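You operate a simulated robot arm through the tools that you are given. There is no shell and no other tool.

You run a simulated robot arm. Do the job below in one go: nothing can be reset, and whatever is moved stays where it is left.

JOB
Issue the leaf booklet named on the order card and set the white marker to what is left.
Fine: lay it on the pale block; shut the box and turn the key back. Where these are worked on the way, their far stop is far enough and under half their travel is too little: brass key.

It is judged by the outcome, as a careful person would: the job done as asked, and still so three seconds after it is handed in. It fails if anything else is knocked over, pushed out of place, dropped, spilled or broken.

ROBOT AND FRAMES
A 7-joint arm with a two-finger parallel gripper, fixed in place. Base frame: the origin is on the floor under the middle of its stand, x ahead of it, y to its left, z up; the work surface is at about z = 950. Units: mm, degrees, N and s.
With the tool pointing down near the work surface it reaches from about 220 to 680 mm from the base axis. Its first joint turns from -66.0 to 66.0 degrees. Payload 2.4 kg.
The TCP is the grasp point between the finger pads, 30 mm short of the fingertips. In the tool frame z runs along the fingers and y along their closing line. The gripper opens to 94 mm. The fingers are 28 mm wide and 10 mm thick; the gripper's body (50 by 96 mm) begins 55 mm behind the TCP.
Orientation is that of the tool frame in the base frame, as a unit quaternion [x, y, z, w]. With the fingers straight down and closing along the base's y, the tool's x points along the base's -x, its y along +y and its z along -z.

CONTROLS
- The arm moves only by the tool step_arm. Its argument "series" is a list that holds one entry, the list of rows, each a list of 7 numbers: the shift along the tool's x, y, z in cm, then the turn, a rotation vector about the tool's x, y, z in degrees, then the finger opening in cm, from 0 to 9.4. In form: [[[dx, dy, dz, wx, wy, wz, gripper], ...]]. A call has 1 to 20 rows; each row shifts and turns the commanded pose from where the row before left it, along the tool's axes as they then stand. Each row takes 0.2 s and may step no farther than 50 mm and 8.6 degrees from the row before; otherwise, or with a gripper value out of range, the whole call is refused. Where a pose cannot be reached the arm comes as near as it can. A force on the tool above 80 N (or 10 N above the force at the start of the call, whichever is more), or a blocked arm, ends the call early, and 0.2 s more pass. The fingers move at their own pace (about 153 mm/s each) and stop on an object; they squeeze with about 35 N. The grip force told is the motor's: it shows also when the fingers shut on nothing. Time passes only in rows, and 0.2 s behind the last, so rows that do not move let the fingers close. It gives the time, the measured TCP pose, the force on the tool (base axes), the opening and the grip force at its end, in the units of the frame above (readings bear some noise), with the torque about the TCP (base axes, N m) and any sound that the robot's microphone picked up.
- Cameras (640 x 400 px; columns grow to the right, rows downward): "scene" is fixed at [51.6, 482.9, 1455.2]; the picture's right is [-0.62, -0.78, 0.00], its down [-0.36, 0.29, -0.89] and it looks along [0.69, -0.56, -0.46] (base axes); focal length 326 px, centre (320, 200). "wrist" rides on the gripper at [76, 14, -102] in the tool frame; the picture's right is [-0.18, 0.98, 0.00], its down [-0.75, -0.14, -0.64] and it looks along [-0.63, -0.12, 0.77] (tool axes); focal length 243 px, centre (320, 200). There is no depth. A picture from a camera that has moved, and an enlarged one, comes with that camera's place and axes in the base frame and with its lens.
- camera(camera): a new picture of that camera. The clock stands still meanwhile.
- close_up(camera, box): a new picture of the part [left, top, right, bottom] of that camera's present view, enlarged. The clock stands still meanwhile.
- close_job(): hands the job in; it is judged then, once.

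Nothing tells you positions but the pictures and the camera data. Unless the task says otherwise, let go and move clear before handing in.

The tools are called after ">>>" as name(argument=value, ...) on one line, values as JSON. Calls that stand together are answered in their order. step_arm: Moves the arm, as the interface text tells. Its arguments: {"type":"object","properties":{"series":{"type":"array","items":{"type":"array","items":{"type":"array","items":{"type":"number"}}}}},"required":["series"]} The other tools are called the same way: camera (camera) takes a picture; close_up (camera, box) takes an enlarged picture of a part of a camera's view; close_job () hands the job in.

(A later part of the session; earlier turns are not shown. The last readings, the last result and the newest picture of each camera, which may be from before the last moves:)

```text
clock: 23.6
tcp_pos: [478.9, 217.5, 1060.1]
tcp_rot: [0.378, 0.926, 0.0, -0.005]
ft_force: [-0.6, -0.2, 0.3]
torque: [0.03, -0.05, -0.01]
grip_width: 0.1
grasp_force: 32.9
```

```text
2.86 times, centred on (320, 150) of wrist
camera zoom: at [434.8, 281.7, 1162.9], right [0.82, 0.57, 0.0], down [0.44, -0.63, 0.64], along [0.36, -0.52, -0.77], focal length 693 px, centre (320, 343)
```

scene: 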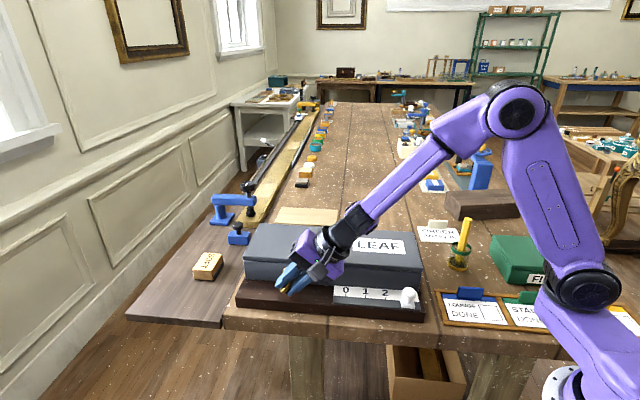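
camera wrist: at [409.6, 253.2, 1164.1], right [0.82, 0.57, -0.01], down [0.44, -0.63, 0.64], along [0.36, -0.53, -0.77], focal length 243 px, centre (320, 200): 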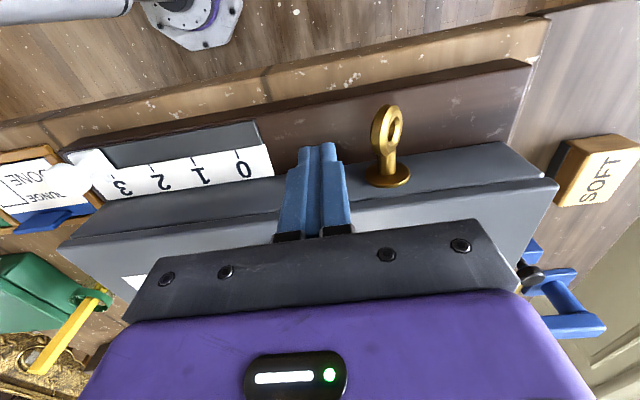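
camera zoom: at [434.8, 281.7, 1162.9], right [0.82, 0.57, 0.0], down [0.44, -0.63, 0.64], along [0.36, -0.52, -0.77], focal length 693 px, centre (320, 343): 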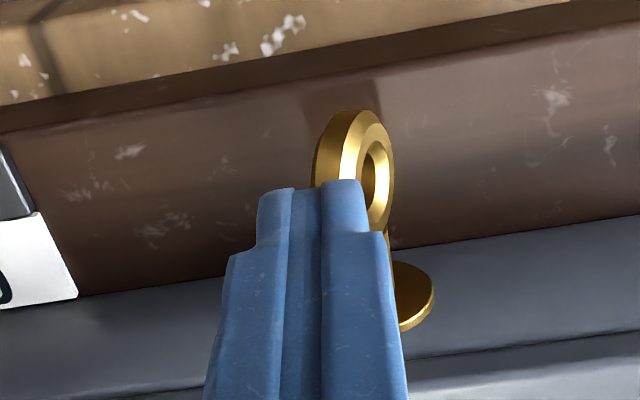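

Lifting dragged the ring back by friction, so it's at about 20° now. I'll go round to its other side and push its upper half across with the closed fingers, which turns it the right way.

>>> step_arm(series=[[[0, 1.4, -0.3, 0, 0, 0, 0], [0, 1.5, 0, 0, 0, 0, 0], [0, 0, 0.9, 0, 0, 0, 0], [0, 0, 0.9, 0, 0, 0, 0], [0, -0.4, 0, 0, 0, 0, 0], [0, -0.4, 0, 0, 0, 0, 0], [0, -0.3, 0, 0, 0, 0, 0]]])

>>> close_up(camera="scene", box=[240, 220, 340, 300])

```text
clock: 25.2
tcp_pos: [491.7, 230.0, 1044.8]
tcp_rot: [0.379, 0.926, 0.001, -0.004]
ft_force: [0.4, 1.5, 0.7]
torque: [0.04, 0.02, 0.01]
grip_width: 0.0
grasp_force: 33.0
```

```text
5.00 times, centred on (290, 260) of scene
camera zoom: at [51.6, 483.0, 1455.2], right [-0.62, -0.78, 0.0], down [-0.36, 0.29, -0.89], along [0.69, -0.56, -0.46], focal length 1629 px, centre (470, -100)
```

zoom: 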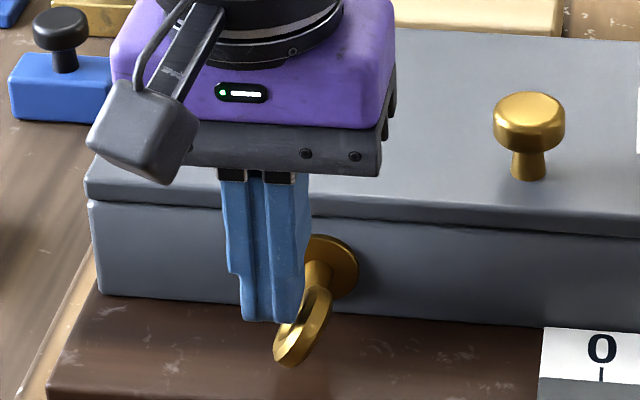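

Now the finger is on the correct side and the ring is turning with little force. I continue pushing.

>>> step_arm(series=[[[0, -0.3, 0, 0, 0, 0, 0], [0, -0.3, 0, 0, 0, 0, 0], [0, -0.3, 0, 0, 0, 0, 0], [0, -0.3, 0, 0, 0, 0, 0]]])

>>> close_up(camera="scene", box=[240, 220, 340, 300])

```text
clock: 26.2
tcp_pos: [482.9, 222.5, 1046.1]
tcp_rot: [0.379, 0.925, 0.001, -0.005]
ft_force: [-0.2, 0.4, 0.8]
torque: [0.06, 0.01, 0.0]
grip_width: 0.0
grasp_force: 32.8
```

```text
5.00 times, centred on (290, 260) of scene
camera zoom: at [51.6, 482.9, 1455.2], right [-0.62, -0.78, 0.0], down [-0.36, 0.29, -0.89], along [0.69, -0.56, -0.46], focal length 1629 px, centre (470, -100)
```

zoom: 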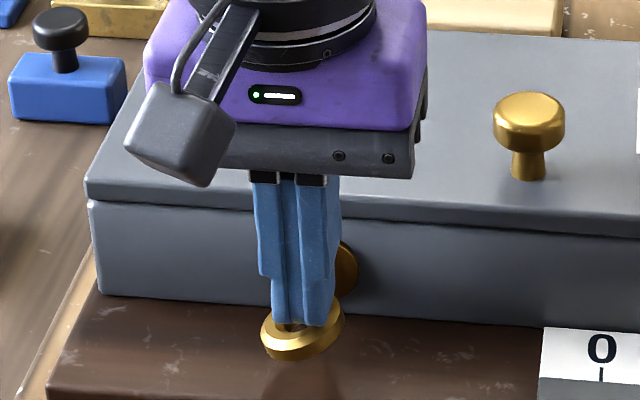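

>>> step_arm(series=[[[0, -0.3, 0.05, 0, 0, 0, 0], [0, -0.3, 0.05, 0, 0, 0, 0], [0, -0.2, 0, 0, 0, 0, 0]]])

>>> close_up(camera="scene", box=[240, 220, 340, 300])

>>> close_up(camera="wrist", box=[240, 80, 400, 220])

```text
clock: 27.0
tcp_pos: [477.2, 216.0, 1045.3]
tcp_rot: [0.38, 0.925, 0.0, -0.005]
ft_force: [-0.2, 1.3, 0.5]
torque: [0.01, 0.01, 0.01]
grip_width: 0.0
grasp_force: 33.4
```

```text
5.00 times, centred on (290, 260) of scene
camera zoom: at [51.6, 482.9, 1455.2], right [-0.62, -0.78, 0.0], down [-0.36, 0.29, -0.89], along [0.69, -0.56, -0.46], focal length 1629 px, centre (470, -100)
```

zoom: 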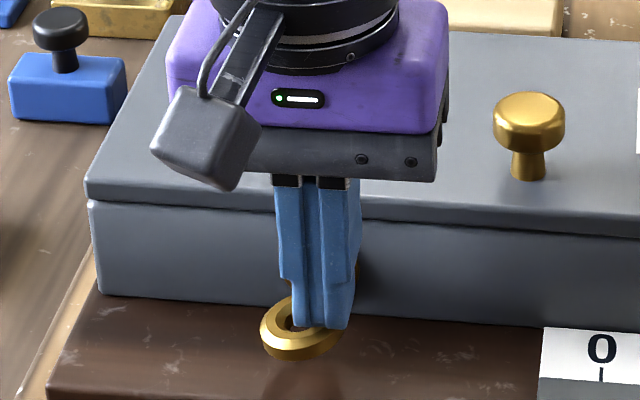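

```text
2.86 times, centred on (320, 150) of wrist
camera zoom: at [433.3, 280.1, 1147.2], right [0.82, 0.57, 0.0], down [0.44, -0.63, 0.64], along [0.36, -0.52, -0.77], focal length 693 px, centre (320, 343)
```

zoom: 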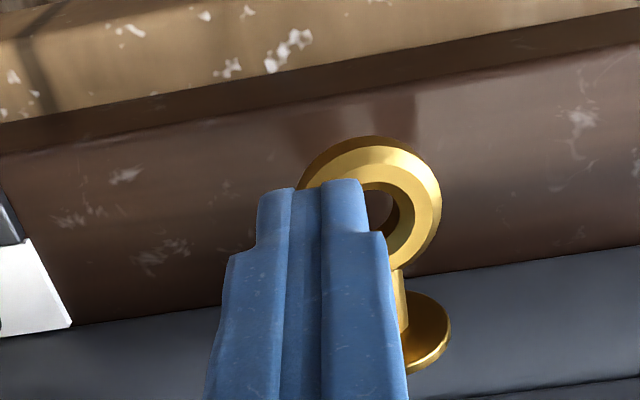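

The ring is nearly flat. The finger is now above its marker-side half, so I press straight down gently until the stop.

>>> step_arm(series=[[[0, 0, 0.2, 0, 0, 0, 0], [0, 0, 0.2, 0, 0, 0, 0]]])

>>> close_up(camera="scene", box=[240, 220, 340, 300])

```text
clock: 27.6
tcp_pos: [477.9, 215.5, 1041.5]
tcp_rot: [0.38, 0.925, 0.001, -0.004]
ft_force: [-5.0, -2.5, 14.0]
torque: [-0.2, -0.02, -0.06]
grip_width: 0.0
grasp_force: 32.5
```

```text
5.00 times, centred on (290, 260) of scene
camera zoom: at [51.3, 482.7, 1455.3], right [-0.62, -0.78, 0.0], down [-0.36, 0.29, -0.89], along [0.69, -0.56, -0.46], focal length 1629 px, centre (470, -100)
```

zoom: 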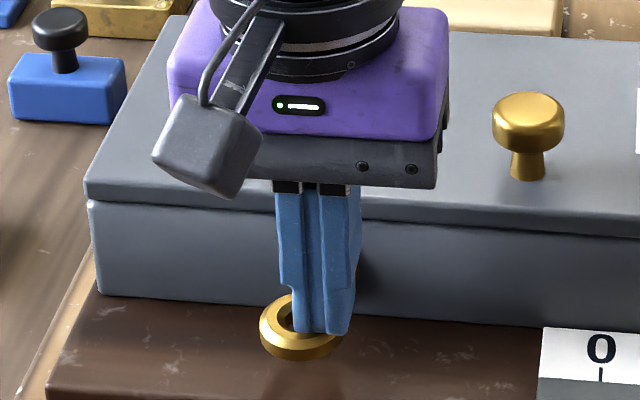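

>>> step_arm(series=[[[0, 0, -0.3, 0, 0, 0, 0], [0, -0.8, 0, 0, 0, 0, 0], [0, 0, 0.2, 0, 0, 0, 0], [0, 0, 0.2, 0, 0, 0, 0]]])

>>> close_up(camera="scene", box=[240, 220, 340, 300])

>>> close_up(camera="wrist", box=[240, 80, 400, 220])

```text
clock: 28.6
tcp_pos: [470.6, 210.2, 1043.8]
tcp_rot: [0.38, 0.925, 0.001, -0.003]
ft_force: [-6.4, -1.5, 23.2]
torque: [-0.22, -0.09, -0.06]
grip_width: 0.1
grasp_force: 33.1
```

```text
5.00 times, centred on (290, 260) of scene
camera zoom: at [51.1, 482.7, 1455.3], right [-0.62, -0.78, 0.0], down [-0.36, 0.29, -0.89], along [0.69, -0.56, -0.46], focal length 1629 px, centre (470, -100)
```

zoom: 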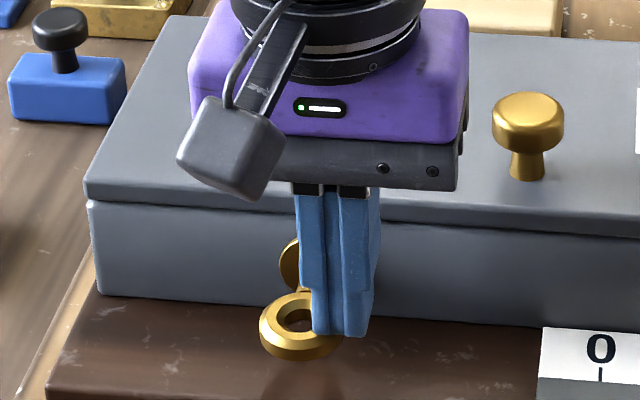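

```text
2.86 times, centred on (320, 150) of wrist
camera zoom: at [427.3, 274.5, 1144.0], right [0.82, 0.57, 0.0], down [0.44, -0.63, 0.64], along [0.36, -0.52, -0.77], focal length 693 px, centre (320, 343)
```

zoom: 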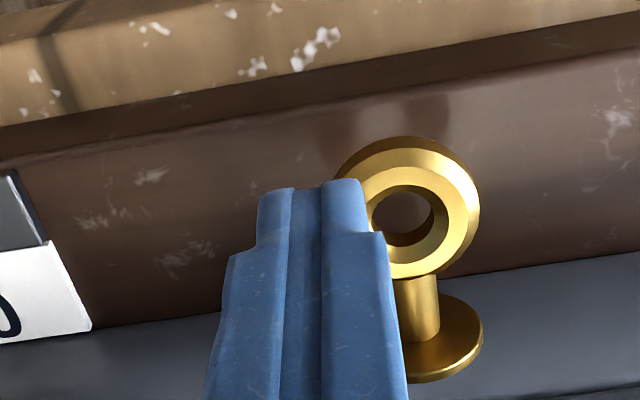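

The press meets a firm 23 N with no more turn, so the key is at its far stop. I'll lift off and go above the knob.

>>> step_arm(series=[[[0, 0, -0.5, 0, 0, 0, 0], [0, 0, -2.0, 0, 0, 0, 0], [0, 0, -3.5, 0, 0, 0, 0], [0, 0, -3.5, 0, 0, 0, 5.0], [0, -3.3, -3.5, 0, 0, 0, 5.0], [0, -3.3, 0, 0, 0, 0, 5.0], [0, 0, 0, 0, 0, 0, 5.0]]])

>>> camera(camera="wrist")

>>> close_up(camera="scene", box=[220, 200, 440, 340])

```text
clock: 30.2
tcp_pos: [427.1, 162.0, 1170.8]
tcp_rot: [0.379, 0.925, 0.0, -0.005]
ft_force: [-0.7, -0.5, -0.3]
torque: [-0.02, 0.02, 0.01]
grip_width: 49.8
grasp_force: 0.1
```

```text
taken
camera wrist: at [382.1, 226.3, 1272.9], right [0.82, 0.57, -0.01], down [0.44, -0.63, 0.64], along [0.36, -0.52, -0.77], focal length 243 px, centre (320, 200)
```

wrist: 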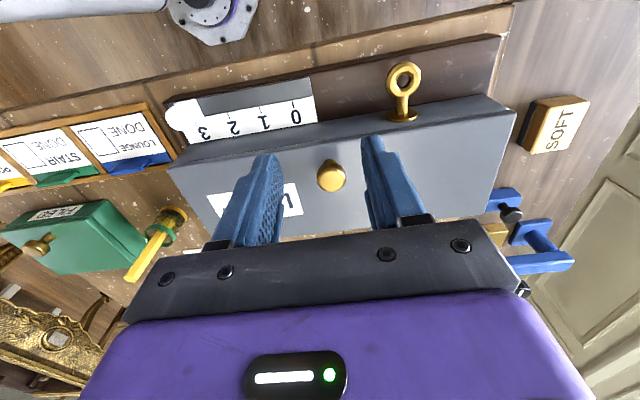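

```text
2.86 times, centred on (330, 270) of scene
camera zoom: at [51.6, 482.9, 1455.2], right [-0.62, -0.78, 0.0], down [-0.36, 0.29, -0.89], along [0.69, -0.56, -0.46], focal length 931 px, centre (291, 0)
```

zoom: 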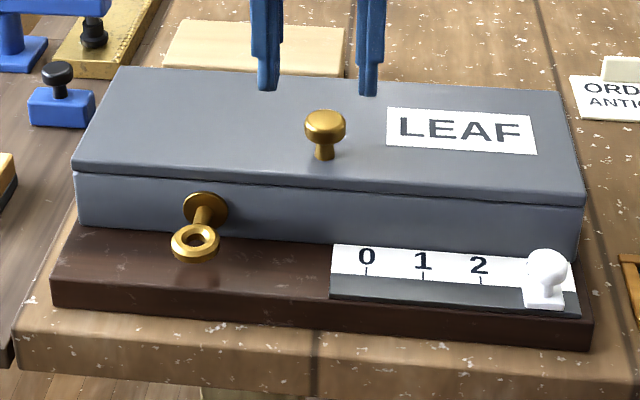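

The key is flat at its far stop. The knob head is near (470, 117, 1065), so I move above it for the grip.

>>> step_arm(series=[[[-3.1, -0.1, 0, 0, 0, 0, 5.0], [-3.1, -0.1, 0, 0, 0, 0, 5.0], [0, 0, 2.5, 0, 0, 0, 5.0], [0, 0, 2.0, 0, 0, 0, 5.0], [0, 0, 0, 0, 0, 0, 5.0]]])

>>> camera(camera="wrist")

>>> close_up(camera="scene", box=[270, 180, 390, 270])

```text
clock: 31.4
tcp_pos: [468.6, 118.2, 1125.3]
tcp_rot: [0.38, 0.925, 0.0, -0.005]
ft_force: [0.0, -0.1, -0.5]
torque: [-0.02, -0.02, -0.02]
grip_width: 49.9
grasp_force: 0.0
```

```text
taken
camera wrist: at [424.5, 182.1, 1227.7], right [0.82, 0.57, -0.01], down [0.44, -0.63, 0.64], along [0.36, -0.52, -0.77], focal length 243 px, centre (320, 200)
```

wrist: 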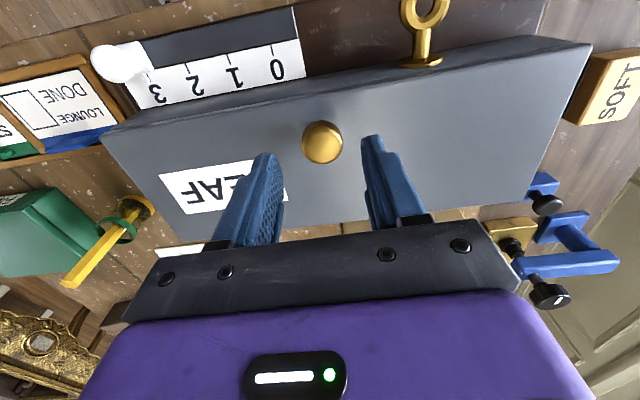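

```text
4.44 times, centred on (330, 225) of scene
camera zoom: at [51.6, 482.9, 1455.2], right [-0.62, -0.78, 0.0], down [-0.36, 0.29, -0.89], along [0.69, -0.56, -0.46], focal length 1448 px, centre (276, 89)
```

zoom: 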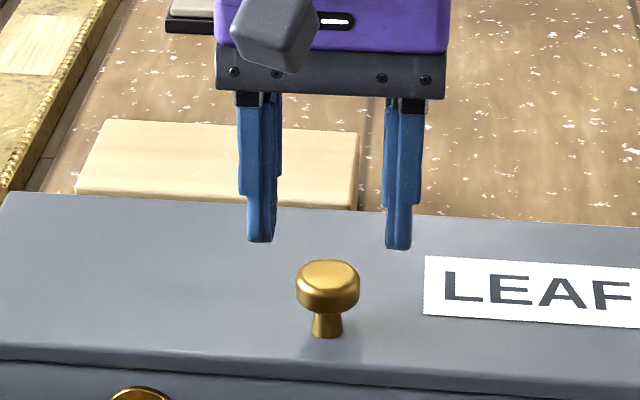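

>>> step_arm(series=[[[0, 0.05, 2.0, 0, 0, 0, 5.0], [0, 0, 2.0, 0, 0, 0, 5.0], [0, 0, 0.9, 0, 0, 0, 5.0], [0, 0, 0, 0, 0, 0, 3.4], [0, 0, 0, 0, 0, 0, 2.0], [0, 0, 0, 0, 0, 0, 2.0]]])

>>> close_up(camera="scene", box=[270, 180, 390, 270])

```text
clock: 32.8
tcp_pos: [467.6, 118.8, 1075.6]
tcp_rot: [0.38, 0.925, 0.0, -0.004]
ft_force: [-1.5, -0.6, -1.4]
torque: [-0.04, -0.04, 0.04]
grip_width: 29.2
grasp_force: 45.0
```

```text
4.44 times, centred on (330, 225) of scene
camera zoom: at [51.6, 482.9, 1455.2], right [-0.62, -0.78, 0.0], down [-0.36, 0.29, -0.89], along [0.69, -0.56, -0.46], focal length 1448 px, centre (276, 89)
```

zoom: 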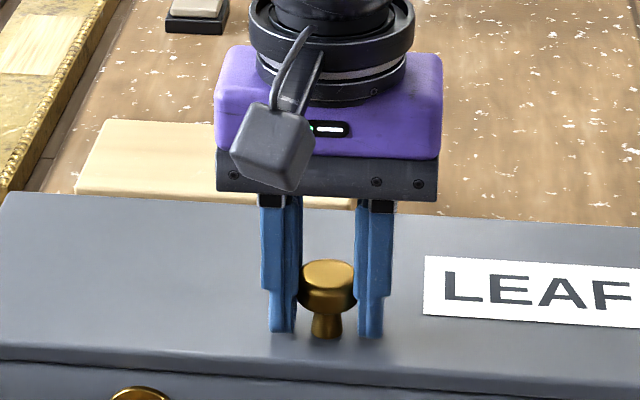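

The knob is held (29 mm). I start lifting the lid along its arc about the rear hinge, turning the tool by half the lid's angle.

>>> step_arm(series=[[[-0.4, 0, -0.88, 0, 2.5, 0, 2.0], [-0.47, 0, -0.87, 0, 2.5, 0, 2.0], [0, 0, 0, 0, 0, 0, 2.0]]])

>>> close_up(camera="scene", box=[220, 180, 440, 320])

```text
clock: 33.6
tcp_pos: [473.9, 113.5, 1093.2]
tcp_rot: [0.379, 0.924, 0.017, -0.048]
ft_force: [-10.0, 8.6, -8.5]
torque: [0.95, 1.06, 0.02]
grip_width: 29.4
grasp_force: 44.7
```

```text
2.86 times, centred on (330, 250) of scene
camera zoom: at [51.5, 483.2, 1455.1], right [-0.62, -0.78, 0.0], down [-0.36, 0.28, -0.89], along [0.69, -0.56, -0.46], focal length 931 px, centre (291, 57)
```

zoom: 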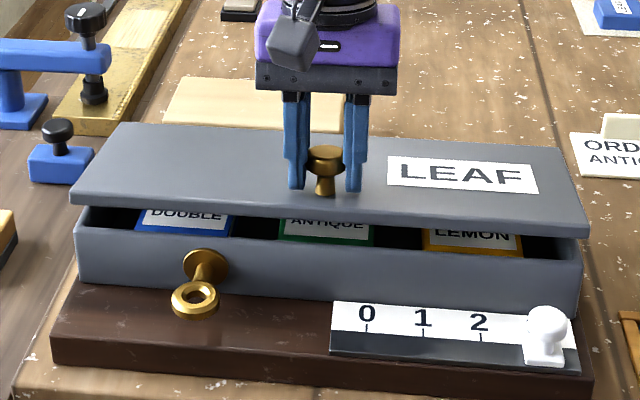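

The lid is opening and I can see DOUBLE, ANTIQUE and LEMON booklets inside. I continue along the arc.

>>> step_arm(series=[[[-0.5, 0, -0.82, 0, 0.5, 0, 2.0], [-0.5, 0, -0.82, 0, 0.5, 0, 2.0], [-0.62, 0, -0.74, 0, 0.5, 0, 2.0], [-0.62, 0, -0.74, 0, 0.5, 0, 2.0]]])

>>> close_up(camera="scene", box=[220, 160, 440, 300])

```text
clock: 34.6
tcp_pos: [491.7, 95.5, 1123.2]
tcp_rot: [0.379, 0.923, 0.025, -0.065]
ft_force: [-21.5, 14.3, 9.5]
torque: [0.89, 1.06, 0.06]
grip_width: 29.5
grasp_force: 44.7
```

```text
2.86 times, centred on (330, 230) of scene
camera zoom: at [50.8, 483.3, 1455.1], right [-0.62, -0.78, 0.0], down [-0.36, 0.28, -0.89], along [0.69, -0.56, -0.46], focal length 931 px, centre (291, 114)
```

zoom: 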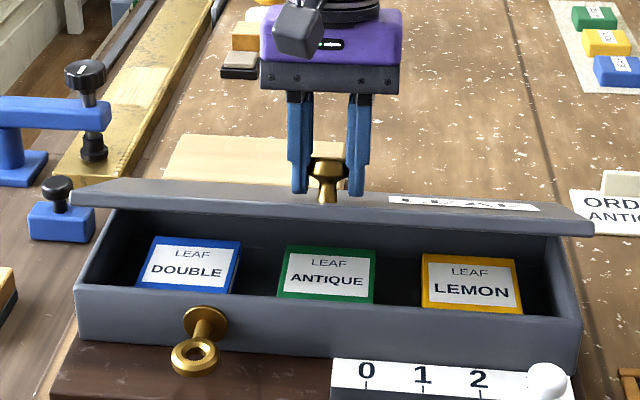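

>>> step_arm(series=[[[-0.7, 0, -0.69, 0, 0.5, 0, 2.0], [-0.7, 0, -0.69, 0, 0.5, 0, 2.0], [-0.8, 0, -0.56, 0, 0.5, 0, 2.0], [-0.8, 0, -0.56, 0, 0.5, 0, 2.0]]])

>>> close_up(camera="scene", box=[220, 140, 440, 280])

```text
clock: 35.6
tcp_pos: [516.0, 71.2, 1142.7]
tcp_rot: [0.379, 0.922, 0.029, -0.079]
ft_force: [-17.6, 8.7, 12.2]
torque: [0.94, 0.98, -0.02]
grip_width: 29.7
grasp_force: 44.9
```

```text
2.86 times, centred on (330, 210) of scene
camera zoom: at [50.9, 483.2, 1455.1], right [-0.62, -0.78, 0.0], down [-0.36, 0.28, -0.89], along [0.69, -0.56, -0.46], focal length 931 px, centre (291, 171)
```

zoom: 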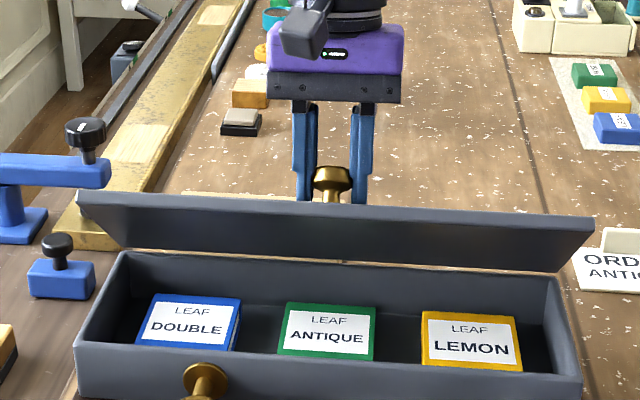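

>>> step_arm(series=[[[-0.9, 0, -0.44, 0, 0.5, 0, 2.0], [-0.91, 0, -0.43, 0, 0.5, 0, 2.0], [-0.95, 0, -0.28, 0, 0.5, 0, 2.0], [-0.96, 0, -0.28, 0, 0.5, 0, 2.0]]])

>>> close_up(camera="scene", box=[220, 120, 440, 260])

>>> camera(camera="wrist")

```text
clock: 36.6
tcp_pos: [545.4, 40.7, 1149.6]
tcp_rot: [0.379, 0.92, 0.037, -0.091]
ft_force: [-1.2, 1.2, 10.8]
torque: [0.2, -0.07, -0.11]
grip_width: 31.7
grasp_force: 44.6
```

```text
2.86 times, centred on (330, 190) of scene
camera zoom: at [51.4, 483.0, 1455.2], right [-0.62, -0.78, 0.0], down [-0.36, 0.29, -0.89], along [0.69, -0.56, -0.46], focal length 931 px, centre (291, 229)
```

zoom: 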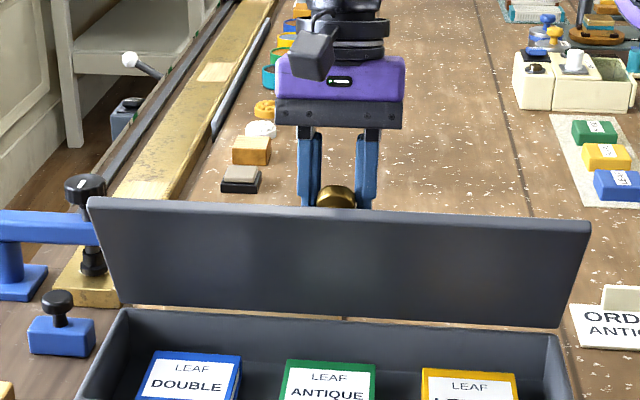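

```text
taken
camera wrist: at [516.8, 91.1, 1263.2], right [0.82, 0.57, -0.04], down [0.52, -0.71, 0.48], along [0.25, -0.41, -0.88], focal length 243 px, centre (320, 200)
```

wrist: 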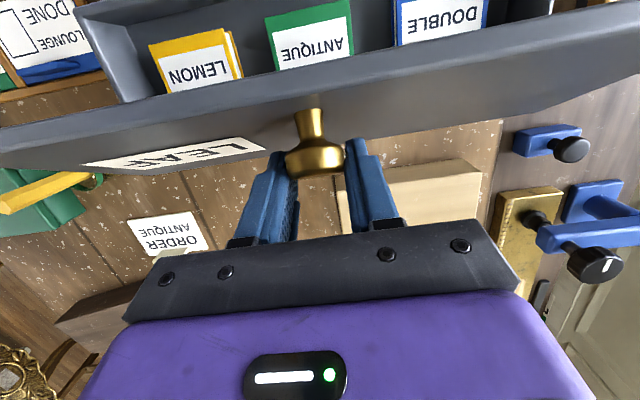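

>>> step_arm(series=[[[-0.98, 0, -0.12, 0, 0, 0, 2.0], [-0.99, 0, -0.07, 0, 0, 0, 2.0], [-0.99, 0, 0.05, 0, 0, 0, 2.0], [-0.99, 0, 0.1, 0, 0, 0, 2.0]]])

>>> close_up(camera="scene", box=[220, 120, 440, 260])

>>> camera(camera="wrist")

```text
clock: 37.6
tcp_pos: [573.8, 16.7, 1139.3]
tcp_rot: [0.378, 0.92, 0.036, -0.093]
ft_force: [-0.1, 0.4, -0.4]
torque: [0.0, -0.03, 0.01]
grip_width: 19.9
grasp_force: 0.0
```

```text
2.86 times, centred on (330, 190) of scene
camera zoom: at [51.7, 482.9, 1455.2], right [-0.62, -0.78, 0.0], down [-0.36, 0.29, -0.89], along [0.69, -0.56, -0.46], focal length 931 px, centre (291, 229)
```

zoom: 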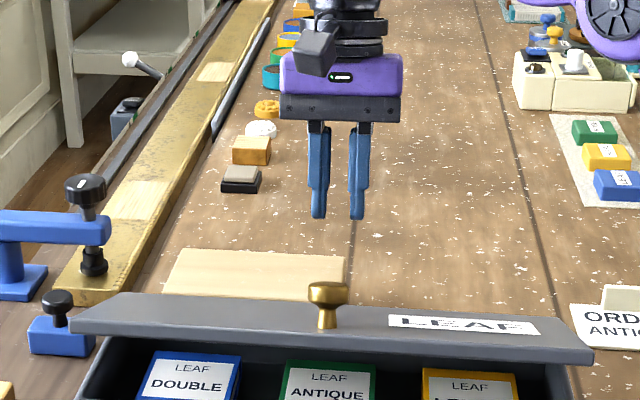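

```text
taken
camera wrist: at [544.5, 65.2, 1254.0], right [0.82, 0.57, -0.04], down [0.52, -0.71, 0.48], along [0.24, -0.41, -0.88], focal length 243 px, centre (320, 200)
```

wrist: 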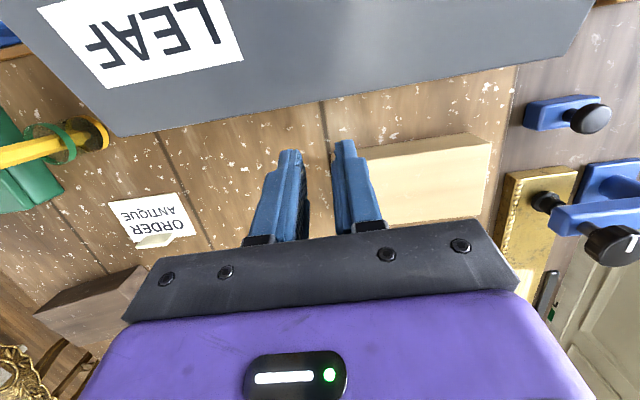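

The knob slipped from the fingers near 75° and the lid has dropped partway. I'll wait a moment to see where it settles.

>>> step_arm(series=[[[0, 0, -1.0, 0, 0, 0, 4.0]]])

>>> close_up(camera="scene", box=[200, 180, 440, 330])

```text
clock: 38.0
tcp_pos: [574.5, 16.7, 1150.2]
tcp_rot: [0.378, 0.921, 0.037, -0.093]
ft_force: [0.7, -0.1, 0.4]
torque: [-0.01, -0.03, -0.01]
grip_width: 39.8
grasp_force: 0.0
```

```text
2.67 times, centred on (320, 255) of scene
camera zoom: at [51.6, 482.9, 1455.2], right [-0.62, -0.78, 0.0], down [-0.36, 0.29, -0.89], along [0.69, -0.56, -0.46], focal length 869 px, centre (320, 53)
```

zoom: 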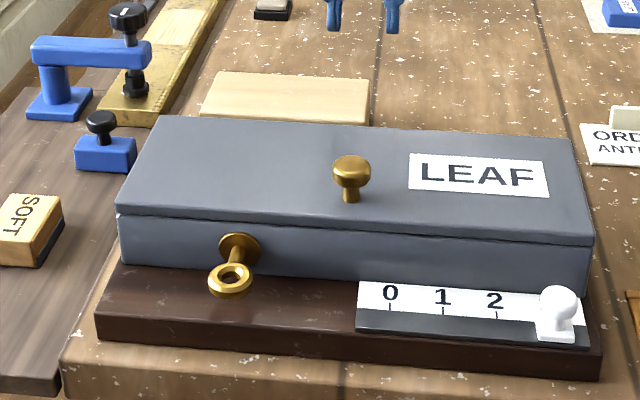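

The lid fell shut again by itself, and the key is still at its far stop. I'll re-grip the knob with the tool leaning forward, so the tool can turn rigidly with the lid over most of the opening.

>>> step_arm(series=[[[4.2, -0.04, 0.4, 0, 0, 0, 5.0], [4.2, -0.04, 0.4, 0, 0, 0, 5.0], [4.2, -0.04, 0.4, 0, 0, 0, 5.0], [4.2, -0.04, 0.4, 0, 0, 0, 5.0], [4.2, -0.04, 0.4, 0, 0, 0, 5.0], [0, 0, 0, 0, -6.6, 0, 5.0], [0, 0, 0, 0, -6.6, 0, 5.0], [0, 0, 0, 0, -6.6, 0, 5.0], [0, 0, 0, 0, -6.6, 0, 5.0], [0, 0, 0, 0, -6.6, 0, 5.0], [0, 0, 0, 0, -6.6, 0, 5.0], [0, 0, 0, 0, -6.6, 0, 5.0], [0, 0, 0, 0, -6.6, 0, 5.0], [0, 0, 0, 0, 0, 0, 5.0]]])

>>> camera(camera="wrist")

>>> camera(camera="scene")

```text
clock: 41.0
tcp_pos: [421.8, 160.6, 1174.4]
tcp_rot: [0.354, 0.866, -0.134, 0.327]
ft_force: [0.0, 0.0, -0.5]
torque: [-0.02, 0.0, 0.0]
grip_width: 50.1
grasp_force: 0.2
```

```text
taken
camera wrist: at [343.8, 259.7, 1199.4], right [0.79, 0.6, 0.12], down [0.0, -0.2, 0.98], along [0.62, -0.77, -0.16], focal length 243 px, centre (320, 200)
```

wrist: 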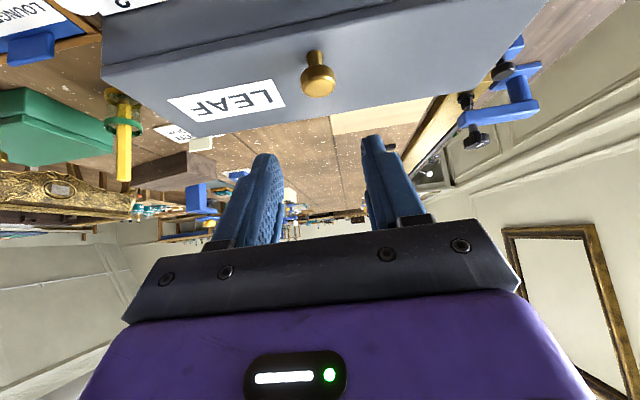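

```text
taken
```

scene: 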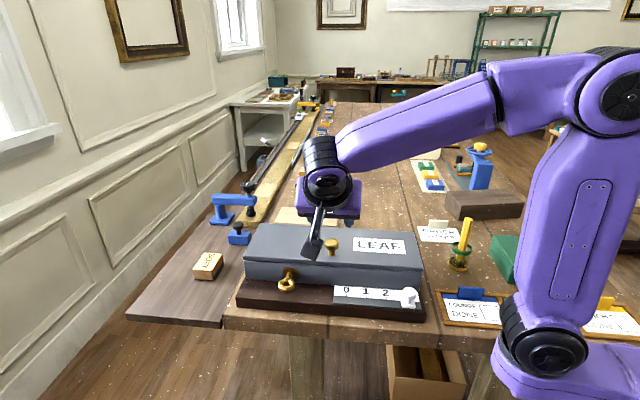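

The forward lean works. Now I line up with the knob and come in along the tool axis.

>>> step_arm(series=[[[1.4, 0.17, 1.0, 0, 0, 0, 5.0], [1.33, 0.18, 1.0, 0, 0, 0, 5.0], [0, 0, 3.0, 0, 0, 0, 5.0], [0, 0, 2.5, 0, 0, 0, 5.0], [0, 0, 0, 0, 0, 0, 5.0]]])

>>> camera(camera="wrist")

>>> close_up(camera="scene", box=[250, 170, 410, 280])

```text
clock: 42.2
tcp_pos: [447.0, 143.1, 1099.5]
tcp_rot: [0.354, 0.866, -0.135, 0.326]
ft_force: [0.4, 0.0, -0.2]
torque: [0.01, 0.01, 0.02]
grip_width: 50.0
grasp_force: 0.0
```

```text
taken
camera wrist: at [367.0, 241.4, 1124.7], right [0.79, 0.6, 0.12], down [0.01, -0.2, 0.98], along [0.61, -0.77, -0.16], focal length 243 px, centre (320, 200)
```

wrist: 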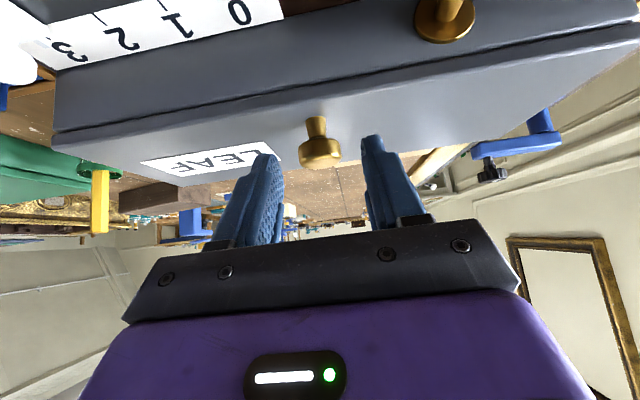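

```text
3.64 times, centred on (330, 225) of scene
camera zoom: at [51.7, 482.9, 1455.2], right [-0.62, -0.78, 0.0], down [-0.36, 0.29, -0.89], along [0.69, -0.56, -0.46], focal length 1185 px, centre (284, 109)
```

zoom: 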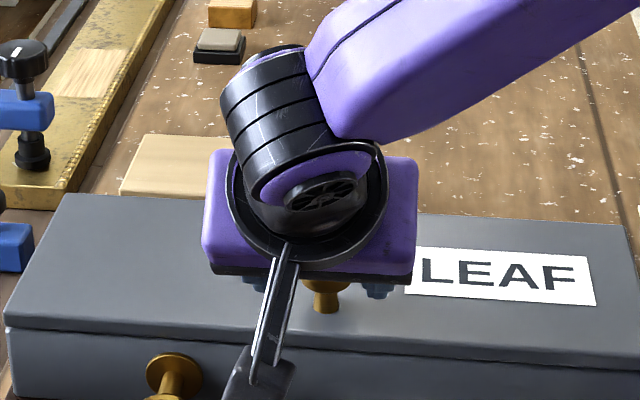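

>>> step_arm(series=[[[0.05, -0.15, 2.0, 0, 0, 0, 5.0], [0, 0, 1.4, 0, 0, 0, 5.0], [0, 0, 0, 0, 0, 0, 5.0]]])

>>> camera(camera="wrist")

```text
clock: 43.0
tcp_pos: [459.5, 126.6, 1073.7]
tcp_rot: [0.355, 0.866, -0.134, 0.327]
ft_force: [-7.3, 2.6, 18.0]
torque: [0.08, -0.02, -0.03]
grip_width: 48.6
grasp_force: 0.0
```

```text
taken
camera wrist: at [381.2, 225.0, 1100.0], right [0.79, 0.6, 0.12], down [0.0, -0.2, 0.98], along [0.62, -0.77, -0.16], focal length 243 px, centre (320, 200)
```

wrist: 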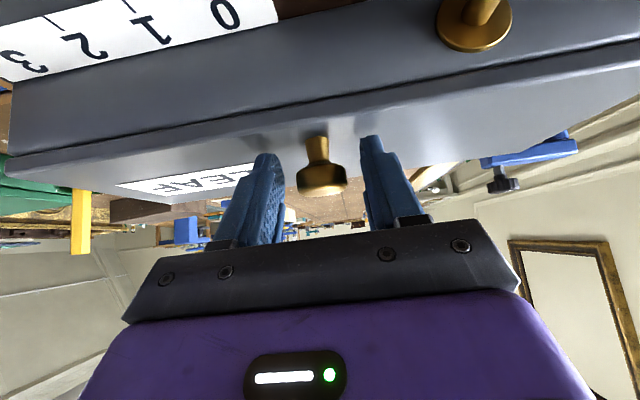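

The fingertips touched the lid, so I back off a few millimetres before closing on the knob.

>>> step_arm(series=[[[-0.3, 0.1, -0.4, 0, 0, 0, 5.0], [0, 0, 0, 0, 0, 0, 5.0]]])

```text
clock: 43.6
tcp_pos: [460.4, 126.5, 1078.0]
tcp_rot: [0.354, 0.866, -0.135, 0.325]
ft_force: [0.4, 0.4, -0.7]
torque: [0.0, -0.02, -0.01]
grip_width: 49.9
grasp_force: 0.0
```

>>> step_arm(series=[[[0, 0, 0, 0, 0, 0, 3.4], [0, 0, 0, 0, 0, 0, 2.0], [0, 0, 0, 0, 0, 0, 2.0]]])

>>> close_up(camera="wrist", box=[220, 90, 420, 250])

```text
clock: 44.4
tcp_pos: [460.3, 126.8, 1077.7]
tcp_rot: [0.354, 0.866, -0.136, 0.326]
ft_force: [-4.1, -2.1, 1.6]
torque: [-0.06, 0.06, -0.04]
grip_width: 29.4
grasp_force: 44.7
```

```text
2.50 times, centred on (320, 170) of wrist
camera zoom: at [381.4, 225.4, 1104.1], right [0.79, 0.6, 0.12], down [0.01, -0.2, 0.98], along [0.61, -0.77, -0.16], focal length 606 px, centre (320, 275)
```

zoom: 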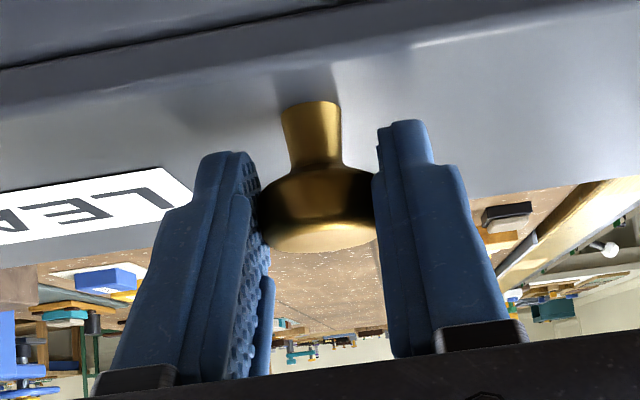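

Good hold on the knob. Now I rotate tool and lid together about the hinge in 5° steps.

>>> step_arm(series=[[[-1.02, 0, -0.455, 0, 5, 0, 2.0], [-1.02, 0, -0.455, 0, 5, 0, 2.0]]])

```text
clock: 45.0
tcp_pos: [467.4, 119.5, 1098.5]
tcp_rot: [0.364, 0.891, -0.105, 0.249]
ft_force: [-21.2, 0.5, 13.1]
torque: [-0.77, -0.37, -0.38]
grip_width: 29.2
grasp_force: 45.2
```

>>> step_arm(series=[[[-0.98, -0.04, -0.54, 0, 4.7, 0, 2.0], [-0.98, -0.04, -0.54, 0, 4.7, 0, 2.0]]])

```text
clock: 45.6
tcp_pos: [476.6, 112.2, 1116.5]
tcp_rot: [0.372, 0.909, -0.074, 0.175]
ft_force: [-13.4, 0.8, 7.2]
torque: [-0.2, 0.06, -0.03]
grip_width: 29.4
grasp_force: 45.4
```

>>> step_arm(series=[[[-0.99, -0.03, -0.52, 0, 4.9, 0, 2.0], [-0.99, -0.03, -0.52, 0, 4.9, 0, 2.0], [-0.99, -0.02, -0.5, 0, 4.9, 0, 2.0]]])

>>> close_up(camera="scene", box=[220, 140, 440, 280])

```text
clock: 46.4
tcp_pos: [492.8, 94.1, 1140.7]
tcp_rot: [0.378, 0.924, -0.024, 0.056]
ft_force: [-2.5, 5.9, -6.7]
torque: [0.55, 0.66, -0.1]
grip_width: 29.2
grasp_force: 44.8
```

```text
2.86 times, centred on (330, 210) of scene
camera zoom: at [51.7, 483.1, 1455.1], right [-0.62, -0.78, 0.0], down [-0.36, 0.28, -0.89], along [0.69, -0.56, -0.46], focal length 931 px, centre (291, 171)
```

zoom: 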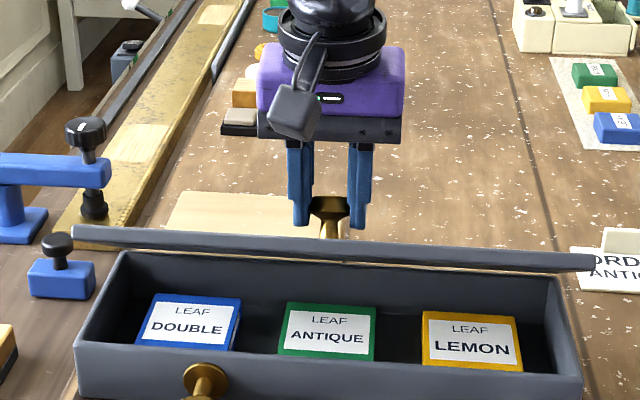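

>>> step_arm(series=[[[-1.04, 0, -0.47, 0, 5, 0, 2.0], [-1.04, 0, -0.47, 0, 5, 0, 2.0], [-1.04, 0, -0.47, 0, 5, 0, 2.0]]])

>>> close_up(camera="scene", box=[220, 140, 440, 280])

```text
clock: 47.2
tcp_pos: [515.3, 72.2, 1156.9]
tcp_rot: [0.378, 0.923, 0.024, -0.065]
ft_force: [-6.8, 4.6, 1.8]
torque: [0.38, 0.75, 0.05]
grip_width: 29.1
grasp_force: 44.6
```

```text
2.86 times, centred on (330, 210) of scene
camera zoom: at [51.4, 483.1, 1455.1], right [-0.62, -0.78, 0.0], down [-0.36, 0.28, -0.89], along [0.69, -0.56, -0.46], focal length 931 px, centre (291, 171)
```

zoom: 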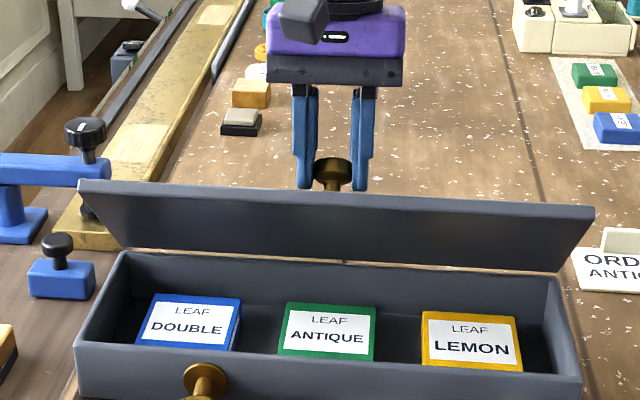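

>>> step_arm(series=[[[-1.04, 0, -0.47, 0, 5, 0, 2.0], [-1.04, 0, -0.47, 0, 5, 0, 2.0], [-1.04, 0, -0.47, 0, 5, 0, 2.0]]])

>>> close_up(camera="scene", box=[220, 120, 440, 260])

```text
clock: 48.0
tcp_pos: [537.7, 48.8, 1165.0]
tcp_rot: [0.372, 0.907, 0.075, -0.184]
ft_force: [-10.9, 2.4, 22.5]
torque: [0.46, 0.75, 0.02]
grip_width: 29.2
grasp_force: 45.1
```

```text
2.86 times, centred on (330, 190) of scene
camera zoom: at [50.9, 483.0, 1455.2], right [-0.62, -0.78, 0.0], down [-0.36, 0.29, -0.89], along [0.69, -0.56, -0.46], focal length 931 px, centre (291, 229)
```

zoom: 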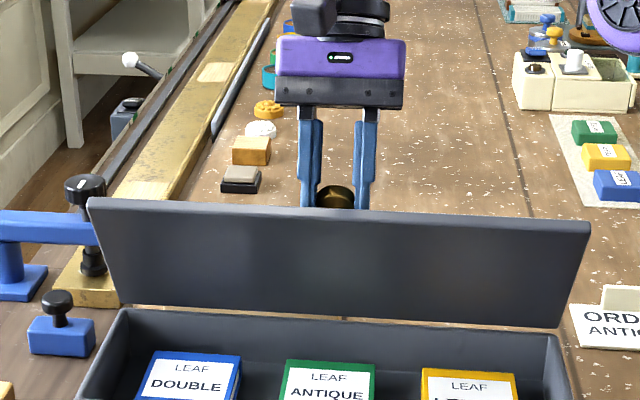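

>>> step_arm(series=[[[-0.77, 0, -0.56, 0, -2, 0, 2.0], [-0.85, 0, -0.42, 0, -2, 0, 2.0]]])

>>> close_up(camera="scene", box=[220, 120, 440, 260])

>>> close_up(camera="wrist", box=[220, 60, 420, 220])

```text
clock: 48.6
tcp_pos: [551.1, 35.9, 1165.4]
tcp_rot: [0.374, 0.913, 0.059, -0.154]
ft_force: [-10.6, 6.9, 0.9]
torque: [1.0, 1.14, -0.02]
grip_width: 29.6
grasp_force: 44.9
```

```text
2.86 times, centred on (330, 190) of scene
camera zoom: at [51.3, 483.1, 1455.1], right [-0.62, -0.78, 0.0], down [-0.36, 0.28, -0.89], along [0.69, -0.56, -0.46], focal length 931 px, centre (291, 229)
```

zoom: 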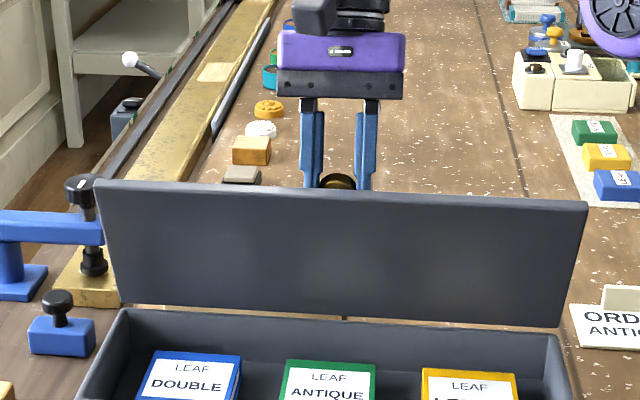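

```text
2.50 times, centred on (320, 140) of wrist
camera zoom: at [533.8, 75.0, 1285.7], right [0.81, 0.58, -0.07], down [0.56, -0.74, 0.36], along [0.16, -0.33, -0.93], focal length 606 px, centre (320, 350)
```

zoom: 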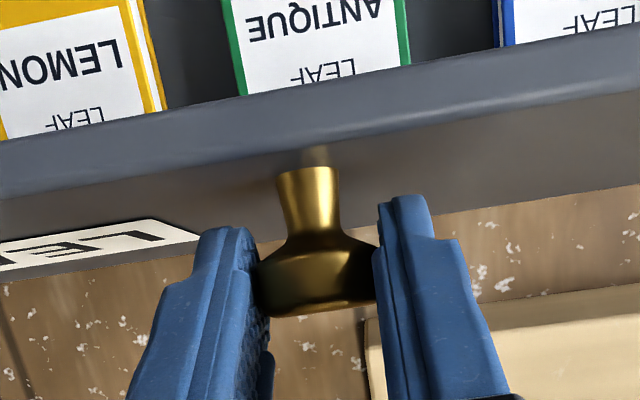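

The lid is near 80° with a firm hold. I continue over the top.

>>> step_arm(series=[[[-0.92, 0, -0.23, 0, -1.5, 0, 2.0], [-0.94, 0, -0.11, 0, -1.5, 0, 2.0]]])

>>> close_up(camera="scene", box=[220, 100, 440, 240])

>>> close_up(camera="wrist", box=[220, 60, 420, 220])

```text
clock: 49.2
tcp_pos: [564.5, 23.9, 1164.4]
tcp_rot: [0.375, 0.917, 0.051, -0.128]
ft_force: [-9.7, 6.1, 6.9]
torque: [1.04, 1.14, 0.01]
grip_width: 29.3
grasp_force: 44.9
```

```text
2.86 times, centred on (330, 170) of scene
camera zoom: at [51.2, 483.1, 1455.1], right [-0.62, -0.78, 0.0], down [-0.36, 0.28, -0.89], along [0.69, -0.56, -0.46], focal length 931 px, centre (291, 286)
```

zoom: 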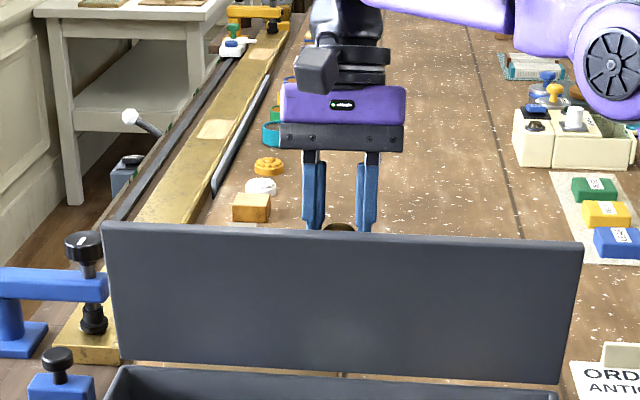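

```text
2.50 times, centred on (320, 140) of wrist
camera zoom: at [541.8, 66.2, 1282.2], right [0.82, 0.58, -0.05], down [0.54, -0.73, 0.41], along [0.2, -0.37, -0.91], focal length 606 px, centre (320, 350)
```

zoom: 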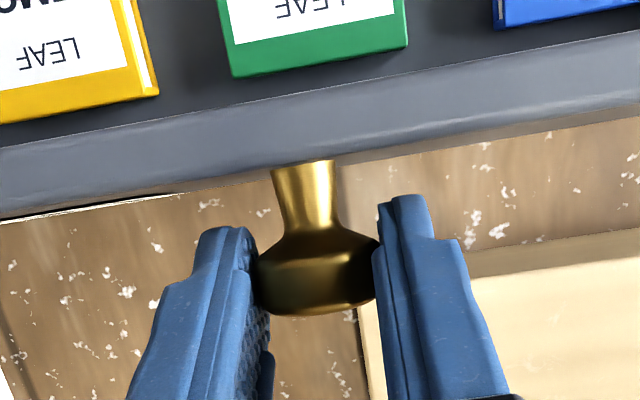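

>>> step_arm(series=[[[-0.93, 0, 0.02, 0, -1.5, 0, 2.0], [-0.93, 0, 0.12, 0, -1.5, 0, 2.0]]])

>>> close_up(camera="scene", box=[220, 100, 440, 240])

>>> close_up(camera="wrist", box=[220, 60, 420, 220])

```text
clock: 49.8
tcp_pos: [578.2, 8.8, 1158.9]
tcp_rot: [0.377, 0.92, 0.041, -0.103]
ft_force: [-5.9, 2.3, 17.8]
torque: [0.97, 1.09, -0.02]
grip_width: 29.4
grasp_force: 45.4
```

```text
2.86 times, centred on (330, 170) of scene
camera zoom: at [51.1, 483.0, 1455.2], right [-0.62, -0.78, 0.0], down [-0.36, 0.29, -0.89], along [0.69, -0.56, -0.46], focal length 931 px, centre (291, 286)
```

zoom: 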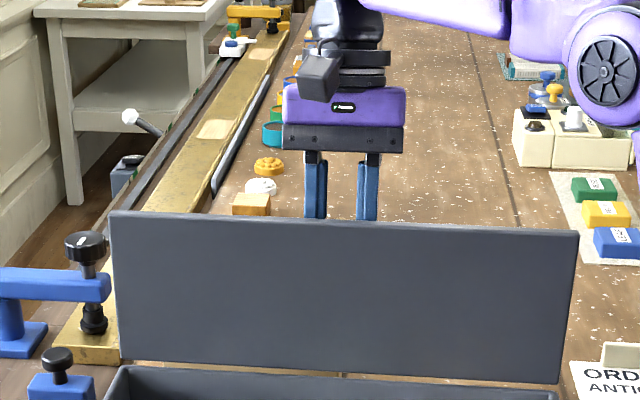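

```text
2.50 times, centred on (320, 140) of wrist
camera zoom: at [550.3, 57.4, 1273.9], right [0.82, 0.57, -0.04], down [0.53, -0.72, 0.46], along [0.23, -0.4, -0.89], focal length 606 px, centre (320, 350)
```

zoom: 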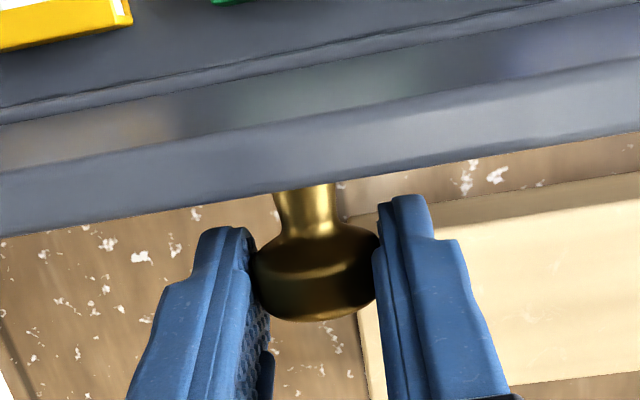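

>>> step_arm(series=[[[-0.89, 0, 0.12, 0, -1.5, 0, 2.0], [-0.89, 0, 0.3, 0, -1.5, 0, 2.0]]])

>>> close_up(camera="scene", box=[220, 100, 440, 240])

>>> close_up(camera="wrist", box=[220, 60, 420, 220])

```text
clock: 50.4
tcp_pos: [589.7, -1.8, 1150.0]
tcp_rot: [0.378, 0.922, 0.031, -0.079]
ft_force: [-4.4, 0.7, 17.3]
torque: [0.96, 1.06, 0.01]
grip_width: 29.1
grasp_force: 44.9
```

```text
2.86 times, centred on (330, 170) of scene
camera zoom: at [51.2, 482.9, 1455.2], right [-0.62, -0.78, 0.0], down [-0.36, 0.29, -0.89], along [0.69, -0.56, -0.46], focal length 931 px, centre (291, 286)
```

zoom: 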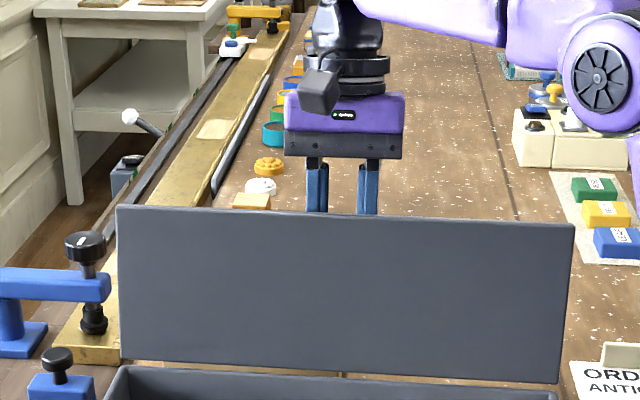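

```text
2.50 times, centred on (320, 140) of wrist
camera zoom: at [558.2, 49.8, 1261.9], right [0.82, 0.57, -0.04], down [0.51, -0.7, 0.5], along [0.26, -0.43, -0.86], focal length 606 px, centre (320, 350)
```

zoom: 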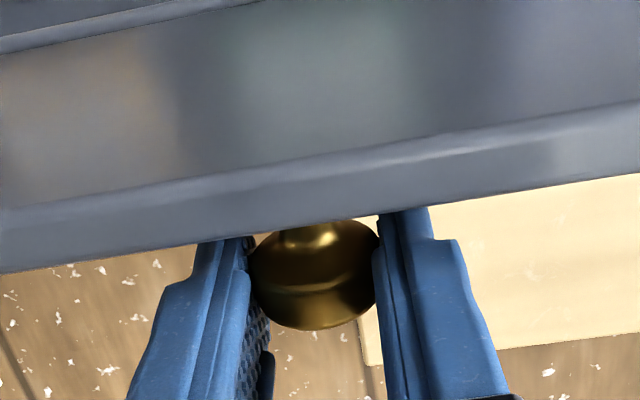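

The lid is past vertical. I open the fingers and see whether it stays.

>>> step_arm(series=[[[0, 0, 0, 0, 0, 0, 4.0], [0, 0, 0, 0, 0, 0, 5.0]]])

>>> close_up(camera="scene", box=[220, 100, 440, 240])

>>> close_up(camera="wrist", box=[220, 60, 420, 220])

```text
clock: 51.0
tcp_pos: [590.0, -1.9, 1149.8]
tcp_rot: [0.378, 0.922, 0.031, -0.08]
ft_force: [0.4, -0.3, -0.7]
torque: [0.02, 0.02, -0.02]
grip_width: 50.2
grasp_force: 0.0
```

```text
2.86 times, centred on (330, 170) of scene
camera zoom: at [51.7, 482.9, 1455.2], right [-0.62, -0.78, 0.0], down [-0.36, 0.29, -0.89], along [0.69, -0.56, -0.46], focal length 931 px, centre (291, 286)
```

zoom: 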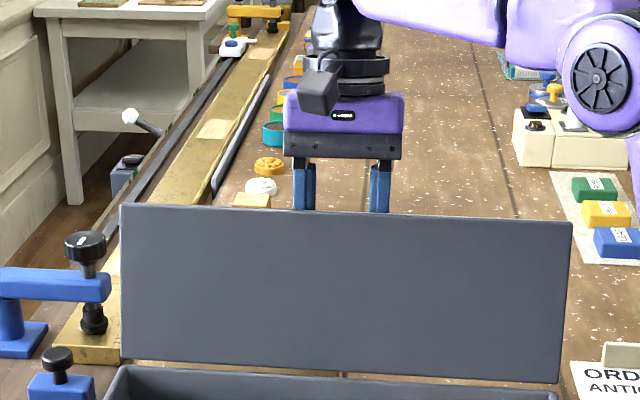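

```text
2.50 times, centred on (320, 140) of wrist
camera zoom: at [558.8, 50.2, 1261.3], right [0.82, 0.57, -0.04], down [0.51, -0.7, 0.5], along [0.26, -0.43, -0.86], focal length 606 px, centre (320, 350)
```

zoom: 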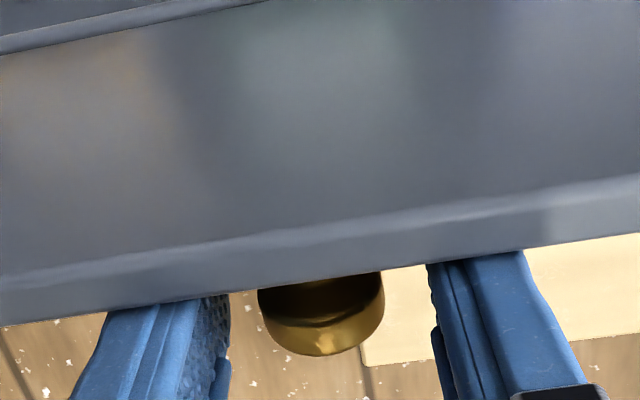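

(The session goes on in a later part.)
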